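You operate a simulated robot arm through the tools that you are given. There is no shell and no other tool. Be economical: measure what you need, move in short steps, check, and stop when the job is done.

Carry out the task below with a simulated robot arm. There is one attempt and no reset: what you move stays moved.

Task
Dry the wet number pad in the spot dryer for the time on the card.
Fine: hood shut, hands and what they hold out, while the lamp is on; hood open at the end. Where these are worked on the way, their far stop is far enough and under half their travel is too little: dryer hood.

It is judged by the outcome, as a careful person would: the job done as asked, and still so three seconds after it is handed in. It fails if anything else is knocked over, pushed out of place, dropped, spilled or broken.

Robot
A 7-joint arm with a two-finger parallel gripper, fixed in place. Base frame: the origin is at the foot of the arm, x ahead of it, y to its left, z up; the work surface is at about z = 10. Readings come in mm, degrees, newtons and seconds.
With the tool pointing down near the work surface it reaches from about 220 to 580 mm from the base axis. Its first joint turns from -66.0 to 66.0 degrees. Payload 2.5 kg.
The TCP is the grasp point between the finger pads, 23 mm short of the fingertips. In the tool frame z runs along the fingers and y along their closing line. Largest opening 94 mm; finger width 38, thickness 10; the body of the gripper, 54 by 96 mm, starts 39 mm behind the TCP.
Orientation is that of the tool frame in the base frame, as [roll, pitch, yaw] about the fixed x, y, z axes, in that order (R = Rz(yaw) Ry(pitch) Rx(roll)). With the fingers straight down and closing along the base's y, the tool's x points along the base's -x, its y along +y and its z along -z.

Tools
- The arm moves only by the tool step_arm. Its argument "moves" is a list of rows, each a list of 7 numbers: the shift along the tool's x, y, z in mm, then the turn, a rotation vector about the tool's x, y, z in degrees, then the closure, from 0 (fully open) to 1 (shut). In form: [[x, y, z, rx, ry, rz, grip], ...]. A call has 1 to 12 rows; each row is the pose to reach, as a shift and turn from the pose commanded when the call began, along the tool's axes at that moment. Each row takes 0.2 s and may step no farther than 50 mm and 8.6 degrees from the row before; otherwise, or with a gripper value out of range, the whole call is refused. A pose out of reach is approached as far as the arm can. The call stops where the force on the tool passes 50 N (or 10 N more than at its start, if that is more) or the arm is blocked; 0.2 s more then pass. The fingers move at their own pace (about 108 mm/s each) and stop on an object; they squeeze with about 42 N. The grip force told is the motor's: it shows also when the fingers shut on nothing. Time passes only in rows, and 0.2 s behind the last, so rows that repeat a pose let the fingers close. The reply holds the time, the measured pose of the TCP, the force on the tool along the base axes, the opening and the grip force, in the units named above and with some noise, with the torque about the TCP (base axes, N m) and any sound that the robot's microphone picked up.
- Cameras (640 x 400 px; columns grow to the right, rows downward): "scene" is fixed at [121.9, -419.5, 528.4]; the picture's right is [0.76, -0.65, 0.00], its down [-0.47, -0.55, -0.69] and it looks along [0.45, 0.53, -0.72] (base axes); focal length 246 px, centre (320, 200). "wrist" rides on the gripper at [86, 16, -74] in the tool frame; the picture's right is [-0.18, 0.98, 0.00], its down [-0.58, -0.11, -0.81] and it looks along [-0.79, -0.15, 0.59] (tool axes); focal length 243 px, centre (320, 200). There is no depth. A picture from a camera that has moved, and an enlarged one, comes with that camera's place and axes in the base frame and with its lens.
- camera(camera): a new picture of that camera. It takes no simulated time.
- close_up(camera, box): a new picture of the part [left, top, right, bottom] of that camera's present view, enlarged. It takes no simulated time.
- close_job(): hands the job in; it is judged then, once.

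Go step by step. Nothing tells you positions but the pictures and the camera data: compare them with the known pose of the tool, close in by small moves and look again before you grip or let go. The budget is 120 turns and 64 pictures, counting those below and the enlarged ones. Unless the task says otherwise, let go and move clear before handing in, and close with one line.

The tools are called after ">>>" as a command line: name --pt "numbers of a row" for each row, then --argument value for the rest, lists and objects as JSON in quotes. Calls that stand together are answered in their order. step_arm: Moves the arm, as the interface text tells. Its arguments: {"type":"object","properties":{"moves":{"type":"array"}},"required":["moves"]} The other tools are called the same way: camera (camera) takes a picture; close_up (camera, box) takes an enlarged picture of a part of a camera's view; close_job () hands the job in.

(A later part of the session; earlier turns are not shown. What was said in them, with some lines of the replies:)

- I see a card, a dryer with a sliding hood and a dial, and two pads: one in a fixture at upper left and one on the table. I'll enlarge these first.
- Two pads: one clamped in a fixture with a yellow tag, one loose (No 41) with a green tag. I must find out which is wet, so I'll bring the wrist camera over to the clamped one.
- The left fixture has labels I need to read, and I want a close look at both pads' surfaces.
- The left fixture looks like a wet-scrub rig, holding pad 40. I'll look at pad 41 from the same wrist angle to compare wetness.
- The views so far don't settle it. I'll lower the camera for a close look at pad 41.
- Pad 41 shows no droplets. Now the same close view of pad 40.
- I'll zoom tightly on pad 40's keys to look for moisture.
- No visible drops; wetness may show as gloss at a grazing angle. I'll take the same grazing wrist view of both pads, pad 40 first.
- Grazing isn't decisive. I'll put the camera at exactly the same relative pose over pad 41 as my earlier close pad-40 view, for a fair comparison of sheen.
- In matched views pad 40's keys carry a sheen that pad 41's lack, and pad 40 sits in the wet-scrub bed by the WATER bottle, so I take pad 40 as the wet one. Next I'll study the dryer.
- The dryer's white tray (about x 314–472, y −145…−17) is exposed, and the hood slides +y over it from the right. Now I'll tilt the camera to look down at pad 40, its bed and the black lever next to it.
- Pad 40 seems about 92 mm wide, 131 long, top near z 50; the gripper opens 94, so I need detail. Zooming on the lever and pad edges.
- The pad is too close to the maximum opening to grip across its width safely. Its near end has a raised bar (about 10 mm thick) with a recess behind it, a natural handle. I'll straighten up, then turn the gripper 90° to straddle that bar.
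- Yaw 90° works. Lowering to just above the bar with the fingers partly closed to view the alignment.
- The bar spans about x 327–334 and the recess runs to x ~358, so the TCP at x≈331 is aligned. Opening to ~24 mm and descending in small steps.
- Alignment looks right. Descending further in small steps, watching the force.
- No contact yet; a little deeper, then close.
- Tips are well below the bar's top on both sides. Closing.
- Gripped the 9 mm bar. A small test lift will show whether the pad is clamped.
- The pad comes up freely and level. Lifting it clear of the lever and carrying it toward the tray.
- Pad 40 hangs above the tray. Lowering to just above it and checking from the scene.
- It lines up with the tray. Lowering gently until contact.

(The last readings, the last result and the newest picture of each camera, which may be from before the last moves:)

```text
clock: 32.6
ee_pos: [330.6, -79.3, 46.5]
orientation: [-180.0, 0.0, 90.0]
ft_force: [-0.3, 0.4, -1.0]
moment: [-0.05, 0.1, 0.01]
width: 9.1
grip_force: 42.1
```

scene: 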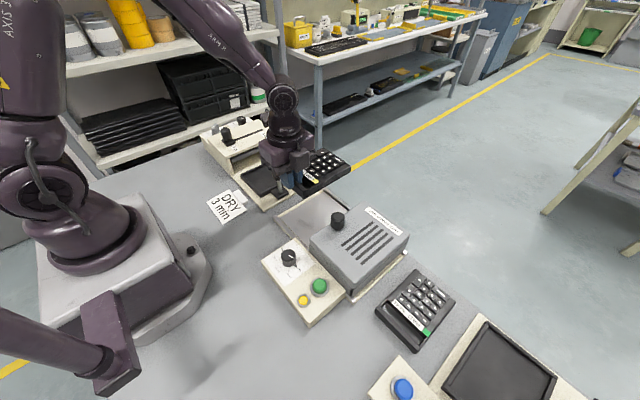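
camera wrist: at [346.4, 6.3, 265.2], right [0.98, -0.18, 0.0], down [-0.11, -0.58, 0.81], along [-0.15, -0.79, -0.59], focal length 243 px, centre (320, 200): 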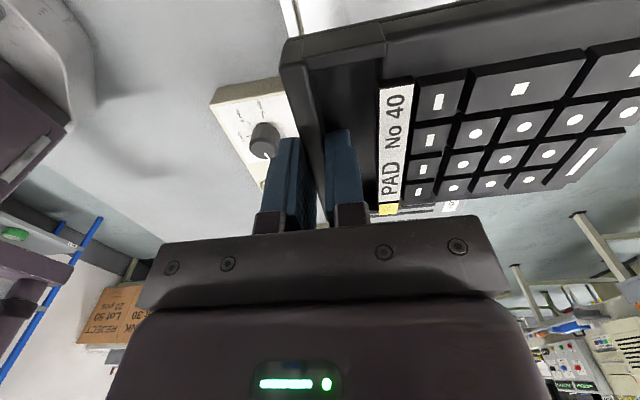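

>>> step_arm --pt "0 0 1.5 0 0 0 1" --pt "0 0 3 0 0 0 1" --pt "0 0 4.5 0 0 0 1" --pt "0 0 4.5 0 0 0 1"

>>> camera --camera "wrist"

```text
clock: 33.4
ee_pos: [330.6, -80.0, 43.9]
orientation: [-180.0, 0.0, 90.0]
ft_force: [-1.8, 0.7, 7.3]
moment: [-0.26, 0.0, -0.03]
width: 9.1
grip_force: 41.5
stopped in row 3: the force on the tool passed its limit at 57 N (the readings are from after the stop); the commanded pose is now the measured one
```

```text
17 pictures are left
camera wrist: at [346.4, 6.6, 120.6], right [0.98, -0.18, 0.0], down [-0.11, -0.58, 0.81], along [-0.15, -0.79, -0.59], focal length 243 px, centre (320, 200)
```

wrist: 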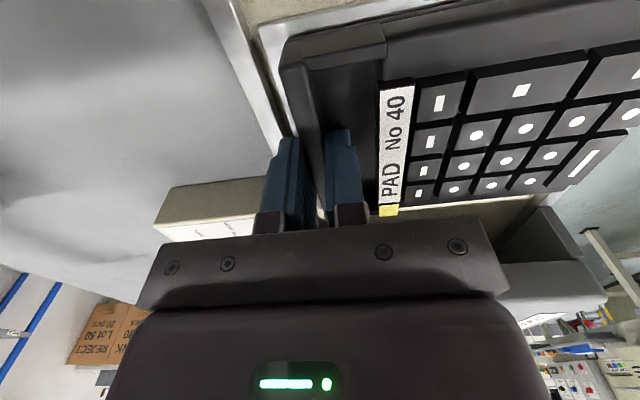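

Contact: the pad rests in the tray. Releasing with a small opening so the outer finger doesn't push the rim, then rising.

>>> step_arm --pt "0 0 -0.5 0 0 0 0.87" --pt "0 0 -0.5 0 0 0 0.86" --pt "0 0 -0.5 0 0 0 0.86" --pt "0 0 -6 0 0 0 0.85" --pt "0 0 -12 0 0 0 0.85" --pt "0 0 -20 0 0 0 0.82" --pt "0 0 -35 0 0 0 0.8" --pt "0 0 -60 0 0 0 0.8" --pt "0 0 -100 0 0 0 0.8"

>>> close_up --camera "scene" --box '[255, 150, 415, 280]'

```text
clock: 35.4
ee_pos: [331.1, -80.3, 144.7]
orientation: [180.0, -0.1, 90.0]
ft_force: [-0.4, -0.6, -0.1]
moment: [0.0, 0.0, 0.02]
width: 18.9
grip_force: 0.0
```

```text
3.08 times, centred on (335, 215) of scene
camera zoom: at [122.0, -419.5, 528.4], right [0.76, -0.65, 0.0], down [-0.47, -0.55, -0.69], along [0.45, 0.53, -0.72], focal length 758 px, centre (274, 154)
```

zoom: 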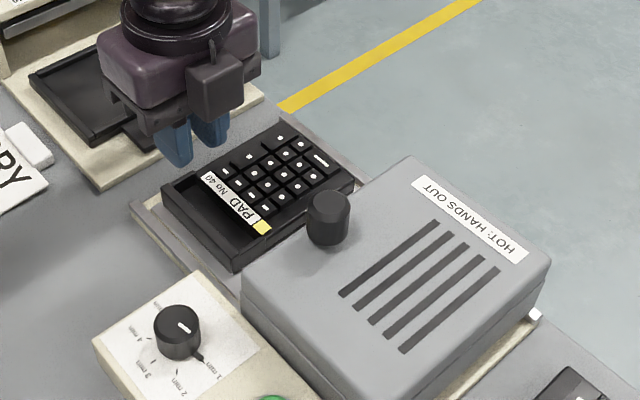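

Pad 40 sits nicely in the tray. Next is the dial: knob top about (255, −156, 62), now at 1 min, with 3 min about 105° clockwise from above. I'll go above it with a yaw that keeps the fingers off its pointer.

>>> step_arm --pt "-7 -7 -8 0 0 -8 0.3" --pt "-14 -14 -16 0 0 -16 0.3" --pt "-21 -21 -20 0 0 -24 0.3" --pt "-28 -28 -20 0 0 -32 0.3" --pt "-35 -35 -20 0 0 -40 0.3" --pt "-42 -42 -20 0 0 -48 0.3" --pt "-49 -49 -20 0 0 -56 0.3" --pt "-56 -56 -20 0 0 -64 0.3" --pt "-63 -63 -20 0 0 -72 0.3" --pt "-70 -70 -20 0 0 -80 0.3" --pt "-76 -76 -20 0 0 -88 0.3" --pt "-76 -76 -20 0 0 -90 0.3"

>>> step_arm --pt "0 0 0 0 0 -8.5 0.3" --pt "0 0 0 0 0 -17 0.3" --pt "0 0 0 0 0 -25.5 0.3" --pt "0 0 0 0 0 -34 0.3" --pt "0 0 0 0 0 -42.5 0.3" --pt "0 0 0 0 0 -51 0.3" --pt "0 0 0 0 0 -59.5 0.3" --pt "0 0 20 0 0 -60 0.3" --pt "0 0 45 0 0 -60 0.3" --pt "0 0 45 0 0 -60 0.3"

>>> camera --camera "wrist"

>>> close_up --camera "scene" --box '[240, 200, 360, 320]'

```text
clock: 38.0
ee_pos: [254.4, -154.2, 165.3]
orientation: [179.9, 0.0, -179.9]
ft_force: [-0.2, -0.2, 0.3]
moment: [-0.01, -0.04, -0.01]
width: 65.9
grip_force: 0.1
```

```text
clock: 40.2
ee_pos: [254.9, -156.8, 118.7]
orientation: [-179.9, 0.2, -119.9]
ft_force: [0.2, -0.1, -0.1]
moment: [0.03, -0.03, 0.01]
width: 65.8
grip_force: 0.2
```

```text
15 pictures are left
camera wrist: at [196.9, -222.6, 194.6], right [-0.76, 0.65, 0.0], down [0.38, 0.45, 0.81], along [0.52, 0.61, -0.59], focal length 243 px, centre (320, 200)
```

wrist: 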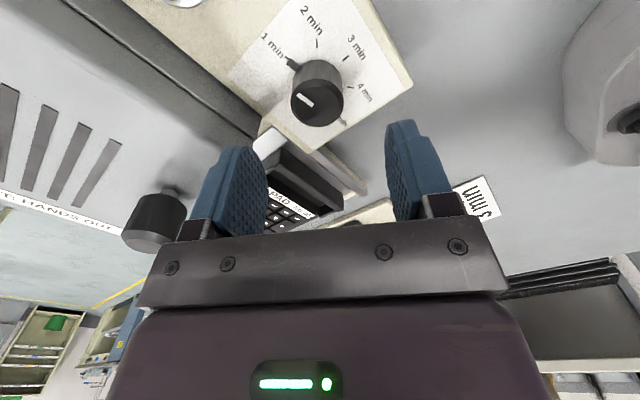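

```text
3.33 times, centred on (300, 260) of scene
camera zoom: at [121.9, -419.5, 528.4], right [0.76, -0.65, 0.0], down [-0.47, -0.55, -0.69], along [0.45, 0.53, -0.72], focal length 821 px, centre (387, 0)
```

zoom: 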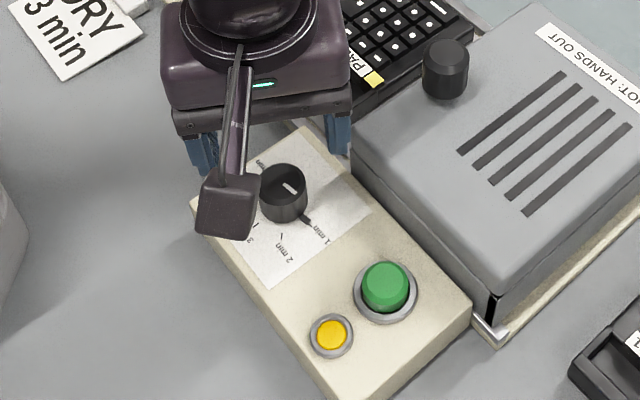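

The gripper is centred on the dial within a millimetre or so along its closing line. Descending and gripping.

>>> step_arm --pt "0 0 20 0 0 0 0.47" --pt "0 0 38 0 0 0 0.47" --pt "0 0 45 0 0 0 0.47" --pt "0 0 50 0 0 0 0.47" --pt "0 0 50 0 0 0 0.47"

>>> step_arm --pt "0 0 0 0 0 0 0.7" --pt "0 0 0 0 0 0 1" --pt "0 0 0 0 0 0 1"

```text
clock: 41.4
ee_pos: [254.4, -155.6, 68.7]
orientation: [-179.9, 0.1, -120.0]
ft_force: [0.9, -0.5, 0.2]
moment: [0.02, -0.01, 0.01]
width: 49.9
grip_force: 0.1
```

```text
clock: 42.2
ee_pos: [255.9, -156.1, 68.7]
orientation: [-179.9, 0.1, -119.9]
ft_force: [11.0, -6.3, -15.2]
moment: [-0.21, 0.29, 0.06]
width: 31.8
grip_force: 44.8
```

Gripped the knob (31.8 mm). Turning it clockwise by 96°, then checking.

>>> step_arm --pt "0 0 0 0 0 8 1" --pt "0 0 0 0 0 16 1" --pt "0 0 0 0 0 24 1" --pt "0 0 0 0 0 32 1" --pt "0 0 0 0 0 40 1" --pt "0 0 0 0 0 48 1" --pt "0 0 0 0 0 56 1" --pt "0 0 0 0 0 64 1" --pt "0 0 0 0 0 72 1" --pt "0 0 0 0 0 80 1" --pt "0 0 0 0 0 88 1" --pt "0 0 0 0 0 96 1"

>>> close_up --camera "scene" --box '[250, 220, 330, 300]'

```text
clock: 44.8
ee_pos: [256.8, -162.3, 70.4]
orientation: [-179.6, 0.9, 143.3]
ft_force: [0.4, -45.7, 12.3]
moment: [-0.02, 0.06, 0.15]
width: 31.6
grip_force: 45.7
```

```text
5.00 times, centred on (290, 260) of scene
camera zoom: at [121.9, -419.4, 528.4], right [0.76, -0.65, 0.0], down [-0.47, -0.55, -0.69], along [0.45, 0.53, -0.72], focal length 1232 px, centre (470, -100)
```

zoom: 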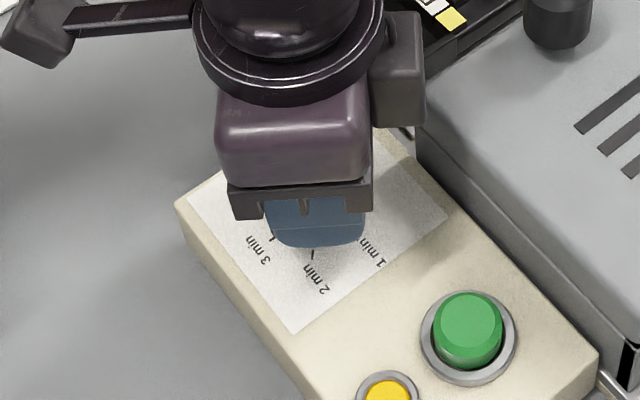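

A sideways load has built up, as I gripped the knob a few mm off its axis. I'll release to relieve it and see where the pointer is.

>>> step_arm --pt "0 0 0 0 0 96 0.5" --pt "0 0 0 0 0 96 0.47" --pt "0 0 -40 0 0 96 0.47" --pt "0 0 -60 0 0 96 0.47"

```text
refused: row 1 steps farther than a row can; nothing moved
```

>>> step_arm --pt "0 0 0 0 0 0 0.6" --pt "0 0 0 0 0 0 0.47" --pt "0 0 0 0 0 0 0.47" --pt "0 0 -30 0 0 0 0.47" --pt "0 0 -60 0 0 0 0.47" --pt "0 0 -60 0 0 0 0.47"

>>> camera --camera "wrist"

```text
clock: 46.2
ee_pos: [254.8, -156.5, 130.1]
orientation: [179.9, -0.1, 144.0]
ft_force: [0.2, -0.6, -0.7]
moment: [0.04, -0.01, 0.03]
width: 49.8
grip_force: 0.1
```

```text
12 pictures are left
camera wrist: at [193.7, -92.3, 205.4], right [0.73, 0.69, 0.0], down [0.41, -0.43, 0.81], along [0.55, -0.59, -0.59], focal length 243 px, centre (320, 200)
```

wrist: 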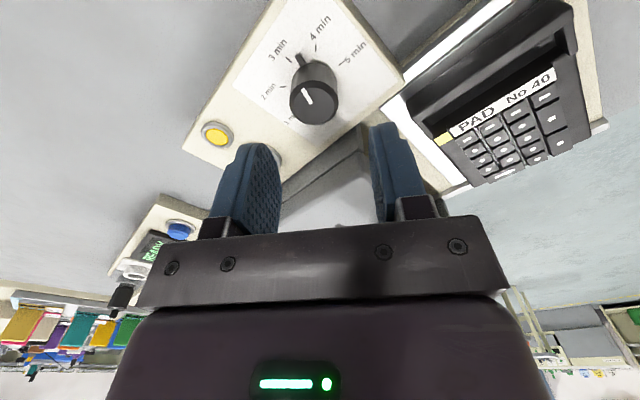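

>>> close_up --camera "wrist" --box '[230, 0, 400, 150]'

```text
2.67 times, centred on (315, 75) of wrist
camera zoom: at [193.7, -92.3, 205.4], right [0.73, 0.69, 0.0], down [0.41, -0.43, 0.81], along [0.55, -0.59, -0.59], focal length 647 px, centre (333, 533)
```

zoom: 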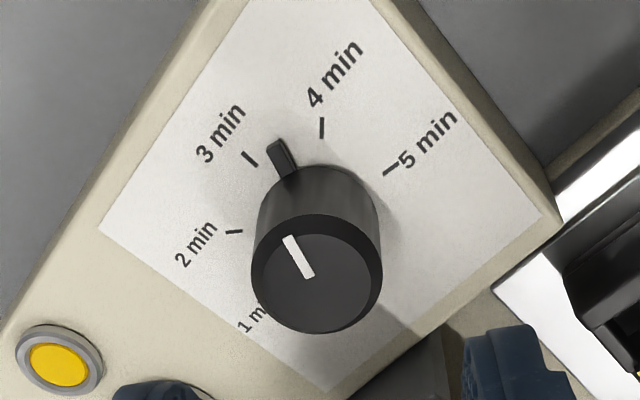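

The pointer sits about 22° past 3 min, and the knob's true axis is about 5 mm from my TCP, at (251, −160). Re-centring and gripping again.

>>> step_arm --pt "0.8 -5.2 0 0 0 0 0.47" --pt "0.8 -5.2 30 0 0 0 0.47" --pt "0.8 -5.2 55 0 0 0 0.47" --pt "0.8 -5.2 61 0 0 0 0.47" --pt "0.8 -5.2 61 0 0 0 0.47" --pt "0.8 -5.2 61 0 0 0 0.7" --pt "0.8 -5.2 61 0 0 0 1" --pt "0.8 -5.2 61 0 0 0 1"

```text
clock: 48.0
ee_pos: [250.4, -158.2, 68.8]
orientation: [179.9, 0.1, 144.1]
ft_force: [10.4, 10.0, -14.5]
moment: [-0.3, -0.11, 0.02]
width: 32.0
grip_force: 44.5
```

>>> step_arm --pt "0 0 0 0 0 -7.5 1" --pt "0 0 0 0 0 -15 1" --pt "0 0 0 0 0 -22 1" --pt "0 0 0 0 0 -22 1"

>>> step_arm --pt "0 0 0 0 0 0 0.6" --pt "0 0 0 0 0 0 0.47" --pt "0 0 0 0 0 0 0.47" --pt "0 0 -30 0 0 0 0.47" --pt "0 0 -60 0 0 0 0.47" --pt "0 0 -60 0 0 0 0.47"

>>> close_up --camera "wrist" --box '[230, 0, 400, 150]'

```text
clock: 49.0
ee_pos: [250.3, -159.3, 67.6]
orientation: [179.9, 0.0, 166.0]
ft_force: [11.6, 2.4, -19.6]
moment: [0.22, 0.86, -0.02]
width: 32.1
grip_force: 45.2
```

```text
clock: 50.4
ee_pos: [249.7, -158.9, 128.7]
orientation: [179.9, -0.1, 166.0]
ft_force: [-0.1, 0.5, 0.7]
moment: [0.03, 0.03, 0.01]
width: 49.8
grip_force: 0.0
```

```text
2.67 times, centred on (315, 75) of wrist
camera zoom: at [169.9, -122.8, 204.9], right [0.42, 0.91, 0.0], down [0.54, -0.25, 0.81], along [0.73, -0.34, -0.59], focal length 647 px, centre (333, 533)
```

zoom: 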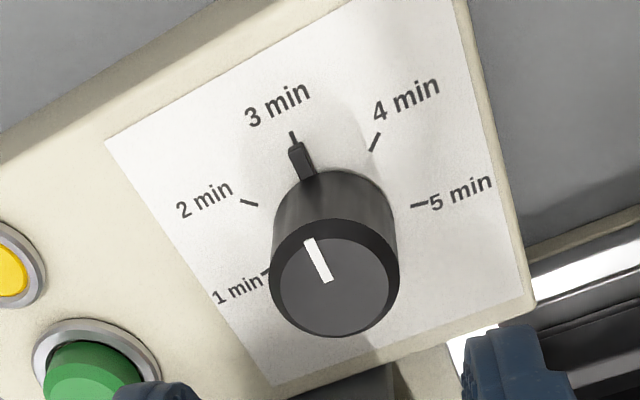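

The pointer is exactly on 3 min. Now to the hood knob (about x 367, y −185, top z 120–130), turning the gripper back to close along y.

>>> step_arm --pt "0 0 -40 0 0 -3 0.3" --pt "-25 0 -65 0 0 -7 0.3" --pt "-60 1 -70 0 0 -14 0.3" --pt "-95 2 -70 0 0 -14 0.3" --pt "-120 3 -70 0 0 -14 0.3" --pt "-120 3 -70 0 0 -14 0.3"

>>> camera --camera "wrist"

```text
clock: 51.8
ee_pos: [368.9, -184.3, 198.2]
orientation: [179.9, 0.0, 179.9]
ft_force: [-0.6, 0.0, 0.2]
moment: [0.0, 0.04, -0.03]
width: 65.9
grip_force: 0.1
```

```text
9 pictures are left
camera wrist: at [281.4, -169.0, 274.4], right [0.18, 0.98, 0.0], down [0.58, -0.11, 0.81], along [0.79, -0.15, -0.59], focal length 243 px, centre (320, 200)
```

wrist: 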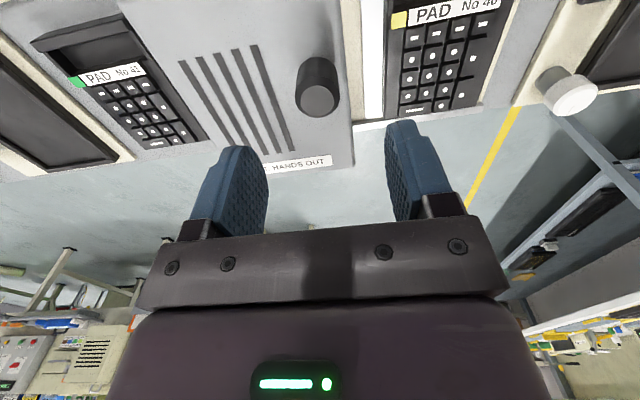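

The knob is right under the gripper. Descending, gripping, and sliding the hood toward +y.

>>> step_arm --pt "0 -1 35 0 0 0 0.3" --pt "0 -1 60 0 0 0 0.3" --pt "0 -1 70 0 0 0 0.3" --pt "0 -1 75 0 0 0 0.3" --pt "0 -1 75 0 0 0 0.6" --pt "0 -1 75 0 0 0 1" --pt "0 -1 75 0 0 0 1" --pt "0 -1 75 0 0 0 1"

```text
clock: 53.6
ee_pos: [367.6, -186.7, 123.6]
orientation: [179.9, -0.1, 180.0]
ft_force: [1.6, -1.5, -5.1]
moment: [-0.65, -0.18, -0.03]
width: 29.4
grip_force: 44.6
```

>>> step_arm --pt "0 6 0 0 0 0 1" --pt "0 16 0 0 0 0 1" --pt "0 28 0 0 0 0 1" --pt "0 40 0 0 0 0 1" --pt "0 52 0 0 0 0 1" --pt "0 64 0 0 0 0 1" --pt "0 76 0 0 0 0 1" --pt "0 88 0 0 0 0 1" --pt "0 98 0 0 0 0 1" --pt "0 106 0 0 0 0 1" --pt "0 112 0 0 0 0 1" --pt "0 118 0 0 0 0 1"

>>> close_up --camera "scene" --box '[250, 140, 430, 310]'

```text
clock: 56.2
ee_pos: [368.0, -67.9, 124.0]
orientation: [-179.9, 0.1, -180.0]
ft_force: [-2.2, -1.5, -9.6]
moment: [-0.59, -0.73, 0.1]
width: 29.7
grip_force: 44.8
```

```text
2.35 times, centred on (340, 225) of scene
camera zoom: at [122.0, -419.5, 528.4], right [0.76, -0.65, 0.0], down [-0.47, -0.55, -0.69], along [0.45, 0.53, -0.72], focal length 580 px, centre (273, 141)
```

zoom: 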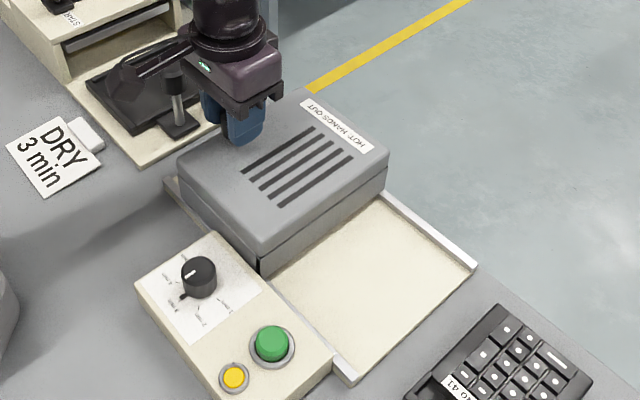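

The hood slides smoothly and covers the pad. Continuing gently to its stop.

>>> step_arm --pt "0 4 0 0 0 0 1" --pt "0 8 0 0 0 0 1" --pt "0 12 0 0 0 0 1" --pt "0 16 0 0 0 0 1" --pt "0 20 0 0 0 0 1" --pt "0 24 0 0 0 0 1" --pt "0 28 0 0 0 0 1" --pt "0 32 0 0 0 0 1" --pt "0 36 0 0 0 0 1" --pt "0 40 0 0 0 0 1"

```text
clock: 58.4
ee_pos: [368.0, -36.7, 123.5]
orientation: [-179.5, 0.1, 179.4]
ft_force: [2.6, -3.9, -1.8]
moment: [0.67, 0.21, 0.06]
width: 29.5
grip_force: 45.4
stopped in row 10: the force on the tool passed its limit at 52 N (the readings are from after the stop); the commanded pose is now the measured one
```

The hood is shut at its stop (travel 150 mm). Releasing, and going above the green button (about 264, −249).

>>> step_arm --pt "0 0 0 0 0 0 0.6" --pt "0 0 0 0 0 0 0.3" --pt "0 0 -20 0 0 0 0.3" --pt "0 0 -60 0 0 0 0.3" --pt "15 -30 -70 0 0 0 1" --pt "30 -65 -70 0 0 0 1" --pt "45 -100 -70 0 0 0 1" --pt "65 -140 -70 0 0 0 1" --pt "85 -178 -65 0 0 0 1" --pt "104 -212 -45 0 0 0 1" --pt "104 -212 -10 0 0 0 1" --pt "104 -212 -10 0 0 0 1"

>>> camera --camera "scene"

```text
clock: 61.0
ee_pos: [261.1, -249.0, 134.4]
orientation: [-179.5, 0.1, 179.3]
ft_force: [0.5, 0.8, 0.4]
moment: [-0.02, -0.01, -0.01]
width: 0.0
grip_force: 41.5
```

```text
7 pictures are left
```

scene: 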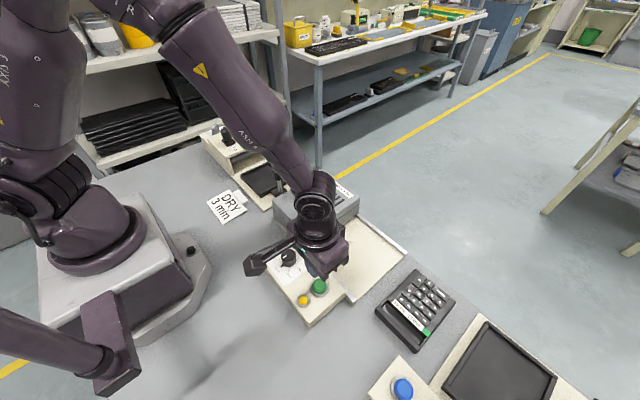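

>>> step_arm --pt "-2 0 25 0 0 0 1" --pt "-2 0 45 0 0 0 1" --pt "-2 0 45 0 0 0 1"

>>> close_up --camera "scene" --box '[270, 230, 370, 330]'

```text
clock: 61.8
ee_pos: [263.9, -247.8, 89.8]
orientation: [-179.5, 0.1, 179.3]
ft_force: [-0.2, 0.6, 0.0]
moment: [0.0, 0.02, 0.02]
width: 0.0
grip_force: 42.2
```

```text
4.00 times, centred on (320, 280) of scene
camera zoom: at [121.9, -419.5, 528.4], right [0.76, -0.65, 0.0], down [-0.47, -0.55, -0.69], along [0.45, 0.53, -0.72], focal length 986 px, centre (320, -120)
```

zoom: 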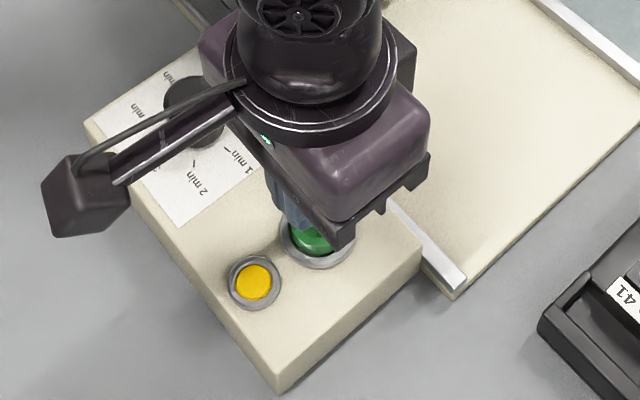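

Nearly over the button; a 2–3 mm correction, then press down slowly.

>>> step_arm --pt "2 -3 0 0 0 0 1" --pt "2 -3 8 0 0 0 1" --pt "2 -3 14 0 0 0 1" --pt "2 -3 18 0 0 0 1" --pt "2 -3 21 0 0 0 1" --pt "2 -3 24 0 0 0 1" --pt "2 -3 27 0 0 0 1"

```text
clock: 63.5
ee_pos: [262.5, -251.6, 68.6]
orientation: [-179.4, 0.3, 179.3]
ft_force: [-6.5, 6.4, 32.2]
moment: [0.33, 0.48, 0.0]
width: 0.5
grip_force: 42.0
stopped in row 7: the force on the tool passed its limit at 54 N (the readings are from after the stop); the commanded pose is now the measured one
```

The button was pressed to its stop. Backing off and looking for the lamp.

>>> step_arm --pt "0 0 -10 0 0 0 1" --pt "0 0 -40 0 0 0 1" --pt "10 -30 -80 0 0 0 1"

>>> camera --camera "scene"

```text
refused: row 3 steps farther than a row can; nothing moved
```

```text
5 pictures are left
```

scene: 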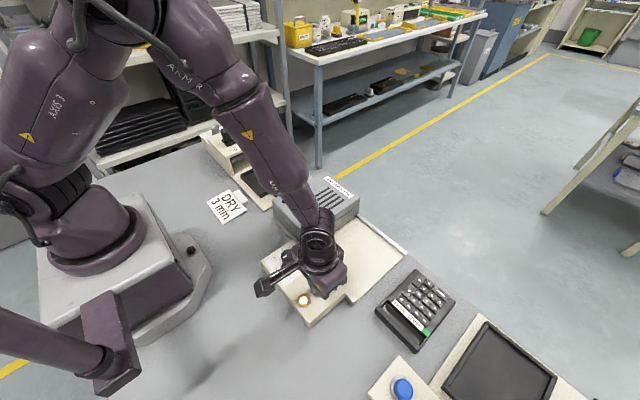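

The yellow indicator now glows, so the lamp is on. Retracting and waiting, listening for the end.

>>> step_arm --pt "0 0 -10 0 0 0 1" --pt "0 0 -40 0 0 0 1" --pt "5 -10 -80 0 0 0 1" --pt "5 -10 -110 0 0 0 1" --pt "5 -10 -110 0 0 0 1" --pt "5 -10 -110 0 0 0 1" --pt "5 -10 -110 0 0 0 1" --pt "5 -10 -110 0 0 0 1"

>>> step_arm --pt "0 0 0 0 0 0 1" --pt "0 0 0 0 0 0 1" --pt "0 0 0 0 0 0 1" --pt "0 0 0 0 0 0 1" --pt "0 0 0 0 0 0 1" --pt "0 0 0 0 0 0 1" --pt "0 0 0 0 0 0 1" --pt "0 0 0 0 0 0 1" --pt "0 0 0 0 0 0 1" --pt "0 0 0 0 0 0 1" --pt "0 0 0 0 0 0 1" --pt "0 0 0 0 0 0 1"

>>> step_arm --pt "0 0 0 0 0 0 1" --pt "0 0 0 0 0 0 1" --pt "0 0 0 0 0 0 1" --pt "0 0 0 0 0 0 1" --pt "0 0 0 0 0 0 1" --pt "0 0 0 0 0 0 1" --pt "0 0 0 0 0 0 1" --pt "0 0 0 0 0 0 1" --pt "0 0 0 0 0 0 1" --pt "0 0 0 0 0 0 1" --pt "0 0 0 0 0 0 1" --pt "0 0 0 0 0 0 1"

```text
clock: 65.2
ee_pos: [256.8, -260.4, 175.9]
orientation: [-179.6, 0.0, 179.3]
ft_force: [-0.2, -0.1, -0.1]
moment: [-0.01, -0.02, 0.01]
width: 0.0
grip_force: 42.2
```

```text
clock: 67.8
ee_pos: [257.0, -259.7, 176.3]
orientation: [-179.6, -0.1, 179.3]
ft_force: [-0.5, 0.3, -0.1]
moment: [-0.04, 0.01, 0.01]
width: 0.0
grip_force: 41.8
```

```text
clock: 70.5
ee_pos: [257.2, -259.7, 175.3]
orientation: [-179.6, 0.0, 179.2]
ft_force: [-0.4, -0.1, -0.1]
moment: [0.01, -0.01, 0.03]
width: 0.0
grip_force: 41.9
```

About 7 s have passed with no sound. Checking the indicator.

>>> close_up --camera "scene" --box '[250, 170, 390, 330]'

```text
2.50 times, centred on (320, 250) of scene
camera zoom: at [121.9, -419.5, 528.4], right [0.76, -0.65, 0.0], down [-0.47, -0.55, -0.69], along [0.45, 0.53, -0.72], focal length 616 px, centre (320, 75)
```

zoom: 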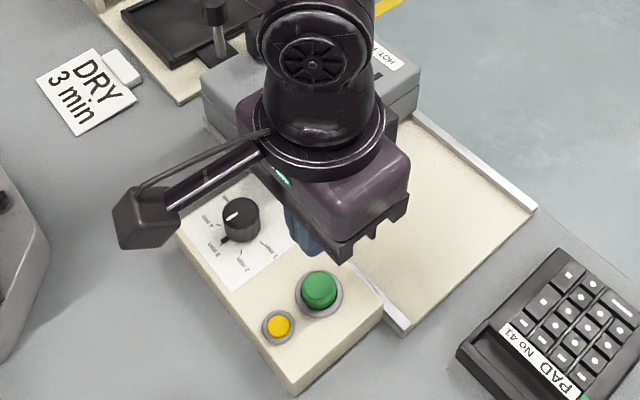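

The indicator has gone out, so the lamp's run is over. Now back to the hood knob (368, −37) to open the hood.

>>> step_arm --pt "-14 30 -12 0 0 0 0.3" --pt "-32 65 -15 0 0 0 0.3" --pt "-50 100 -15 0 0 0 0.3" --pt "-68 135 -15 0 0 0 0.3" --pt "-86 175 -15 0 0 0 0.3" --pt "-111 220 -15 0 0 0 0.3" --pt "-111 223 -15 0 0 0 0.3" --pt "-111 223 -15 0 0 0 0.3"

>>> step_arm --pt "0 0 35 0 0 0 0.3" --pt "0 0 55 0 0 0 0.3" --pt "0 0 62 0 0 0 0.3" --pt "0 0 67 0 0 0 0.3" --pt "0 0 67 0 0 0 0.6" --pt "0 0 67 0 0 0 1" --pt "0 0 67 0 0 0 1" --pt "0 0 67 0 0 0 1"

```text
refused: row 6 steps farther than a row can; nothing moved
```

```text
clock: 72.2
ee_pos: [256.5, -260.8, 108.8]
orientation: [-179.6, -0.1, 179.3]
ft_force: [-0.1, 0.2, 0.0]
moment: [-0.01, 0.01, 0.03]
width: 0.0
grip_force: 42.0
```

The travel call was refused, so the descent ran in free air above the panel, touching nothing. Going up first, then across with shorter rows.

>>> step_arm --pt "0 0 -40 0 0 0 0.3" --pt "0 0 -80 0 0 0 0.3" --pt "-18 36 -82 0 0 0 0.3" --pt "-36 72 -82 0 0 0 0.3" --pt "-54 108 -82 0 0 0 0.3" --pt "-72 144 -82 0 0 0 0.3" --pt "-90 180 -82 0 0 0 0.3" --pt "-106 212 -82 0 0 0 0.3" --pt "-111 223 -82 0 0 0 0.3" --pt "-111 223 -82 0 0 0 0.3"

```text
clock: 74.5
ee_pos: [370.4, -38.5, 188.2]
orientation: [-179.5, -0.1, 179.3]
ft_force: [-0.1, 0.7, 0.2]
moment: [0.0, -0.01, 0.0]
width: 65.7
grip_force: 0.0
```

>>> step_arm --pt "2 1.5 35 0 0 0 0.3" --pt "2 1.5 55 0 0 0 0.3" --pt "2 1.5 62 0 0 0 0.3" --pt "2 1.5 65 0 0 0 0.3" --pt "2 1.5 65 0 0 0 0.6" --pt "2 1.5 65 0 0 0 1" --pt "2 1.5 65 0 0 0 1" --pt "2 1.5 65 0 0 0 1"

```text
clock: 76.2
ee_pos: [368.0, -35.4, 123.9]
orientation: [-179.6, 0.1, 179.3]
ft_force: [2.4, -4.7, -6.7]
moment: [0.59, -0.03, -0.05]
width: 30.0
grip_force: 44.9
```

The knob is gripped. Sliding the hood back open (−y) to its stop.

>>> step_arm --pt "0 -6 0 0 0 0 1" --pt "0 -16 0 0 0 0 1" --pt "0 -28 0 0 0 0 1" --pt "0 -40 0 0 0 0 1" --pt "0 -52 0 0 0 0 1" --pt "0 -64 0 0 0 0 1" --pt "0 -76 0 0 0 0 1" --pt "0 -88 0 0 0 0 1" --pt "0 -100 0 0 0 0 1" --pt "0 -112 0 0 0 0 1" --pt "0 -124 0 0 0 0 1" --pt "0 -134 0 0 0 0 1"

>>> step_arm --pt "0 -4 0 0 0 0 1" --pt "0 -8 0 0 0 0 1" --pt "0 -11 0 0 0 0 1" --pt "0 -14 0 0 0 0 1" --pt "0 -16 0 0 0 0 1" --pt "0 -18 0 0 0 0 1"

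```text
clock: 78.8
ee_pos: [367.3, -170.8, 124.7]
orientation: [-179.5, 0.2, 179.2]
ft_force: [22.8, 1.1, -25.3]
moment: [0.53, -0.11, -0.15]
width: 29.6
grip_force: 45.3
```

```text
clock: 80.2
ee_pos: [366.5, -187.0, 126.2]
orientation: [-179.7, 0.1, 179.4]
ft_force: [13.0, 14.3, -11.5]
moment: [0.17, -1.27, -0.22]
width: 29.8
grip_force: 45.3
```

The hood is back at its open stop. Releasing, rising clear and checking.

>>> step_arm --pt "0 0 0 0 0 0 0.6" --pt "0 0 0 0 0 0 0.3" --pt "0 0 0 0 0 0 0.3" --pt "0 0 -25 0 0 0 0.3" --pt "0 0 -65 0 0 0 0.3" --pt "0 0 -110 0 0 0 0.3" --pt "40 0 -130 0 0 0 0.3" --pt "80 0 -140 0 0 0 0.3" --pt "80 0 -140 0 0 0 0.3"

>>> camera --camera "scene"

```text
clock: 82.2
ee_pos: [284.2, -187.6, 264.4]
orientation: [-179.7, 0.0, 179.3]
ft_force: [-0.5, -0.2, 0.1]
moment: [0.07, 0.0, 0.0]
width: 65.8
grip_force: 0.1
```

```text
3 pictures are left
```

scene: 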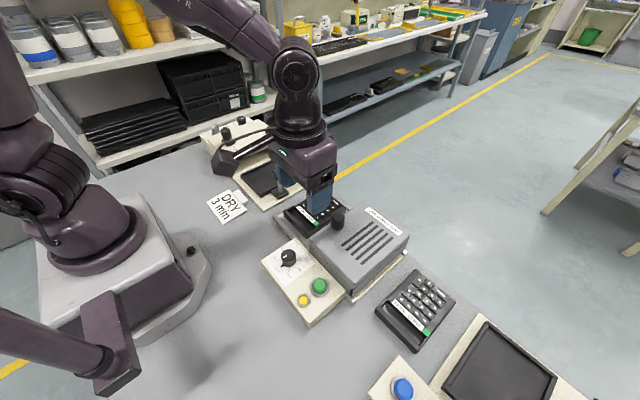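

>>> close_up --camera "scene" --box '[250, 180, 420, 330]'

```text
2.67 times, centred on (335, 255) of scene
camera zoom: at [121.9, -419.4, 528.4], right [0.76, -0.65, 0.0], down [-0.47, -0.55, -0.69], along [0.45, 0.53, -0.72], focal length 657 px, centre (280, 53)
```

zoom: 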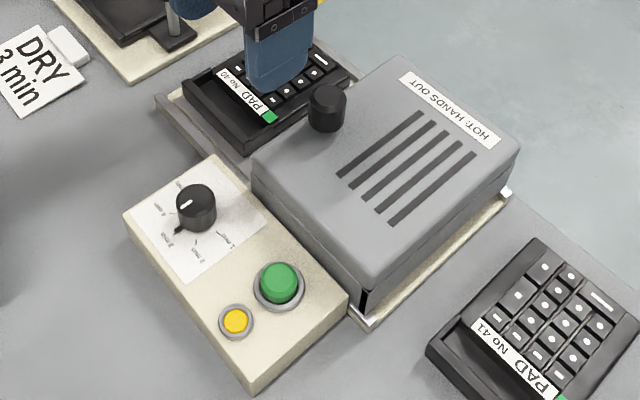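

The tag on pad 40 has changed from yellow to green, matching dry pad 41. The pad has dried, the hood is open, the lamp is off and the arm is clear.

>>> close_job

```text
The job is handed in.
```

The wet pad, No 40, was dried at the card's 3 min setting with the hood shut; its tag turned from yellow to green. The hood is open again and the arm is clear.
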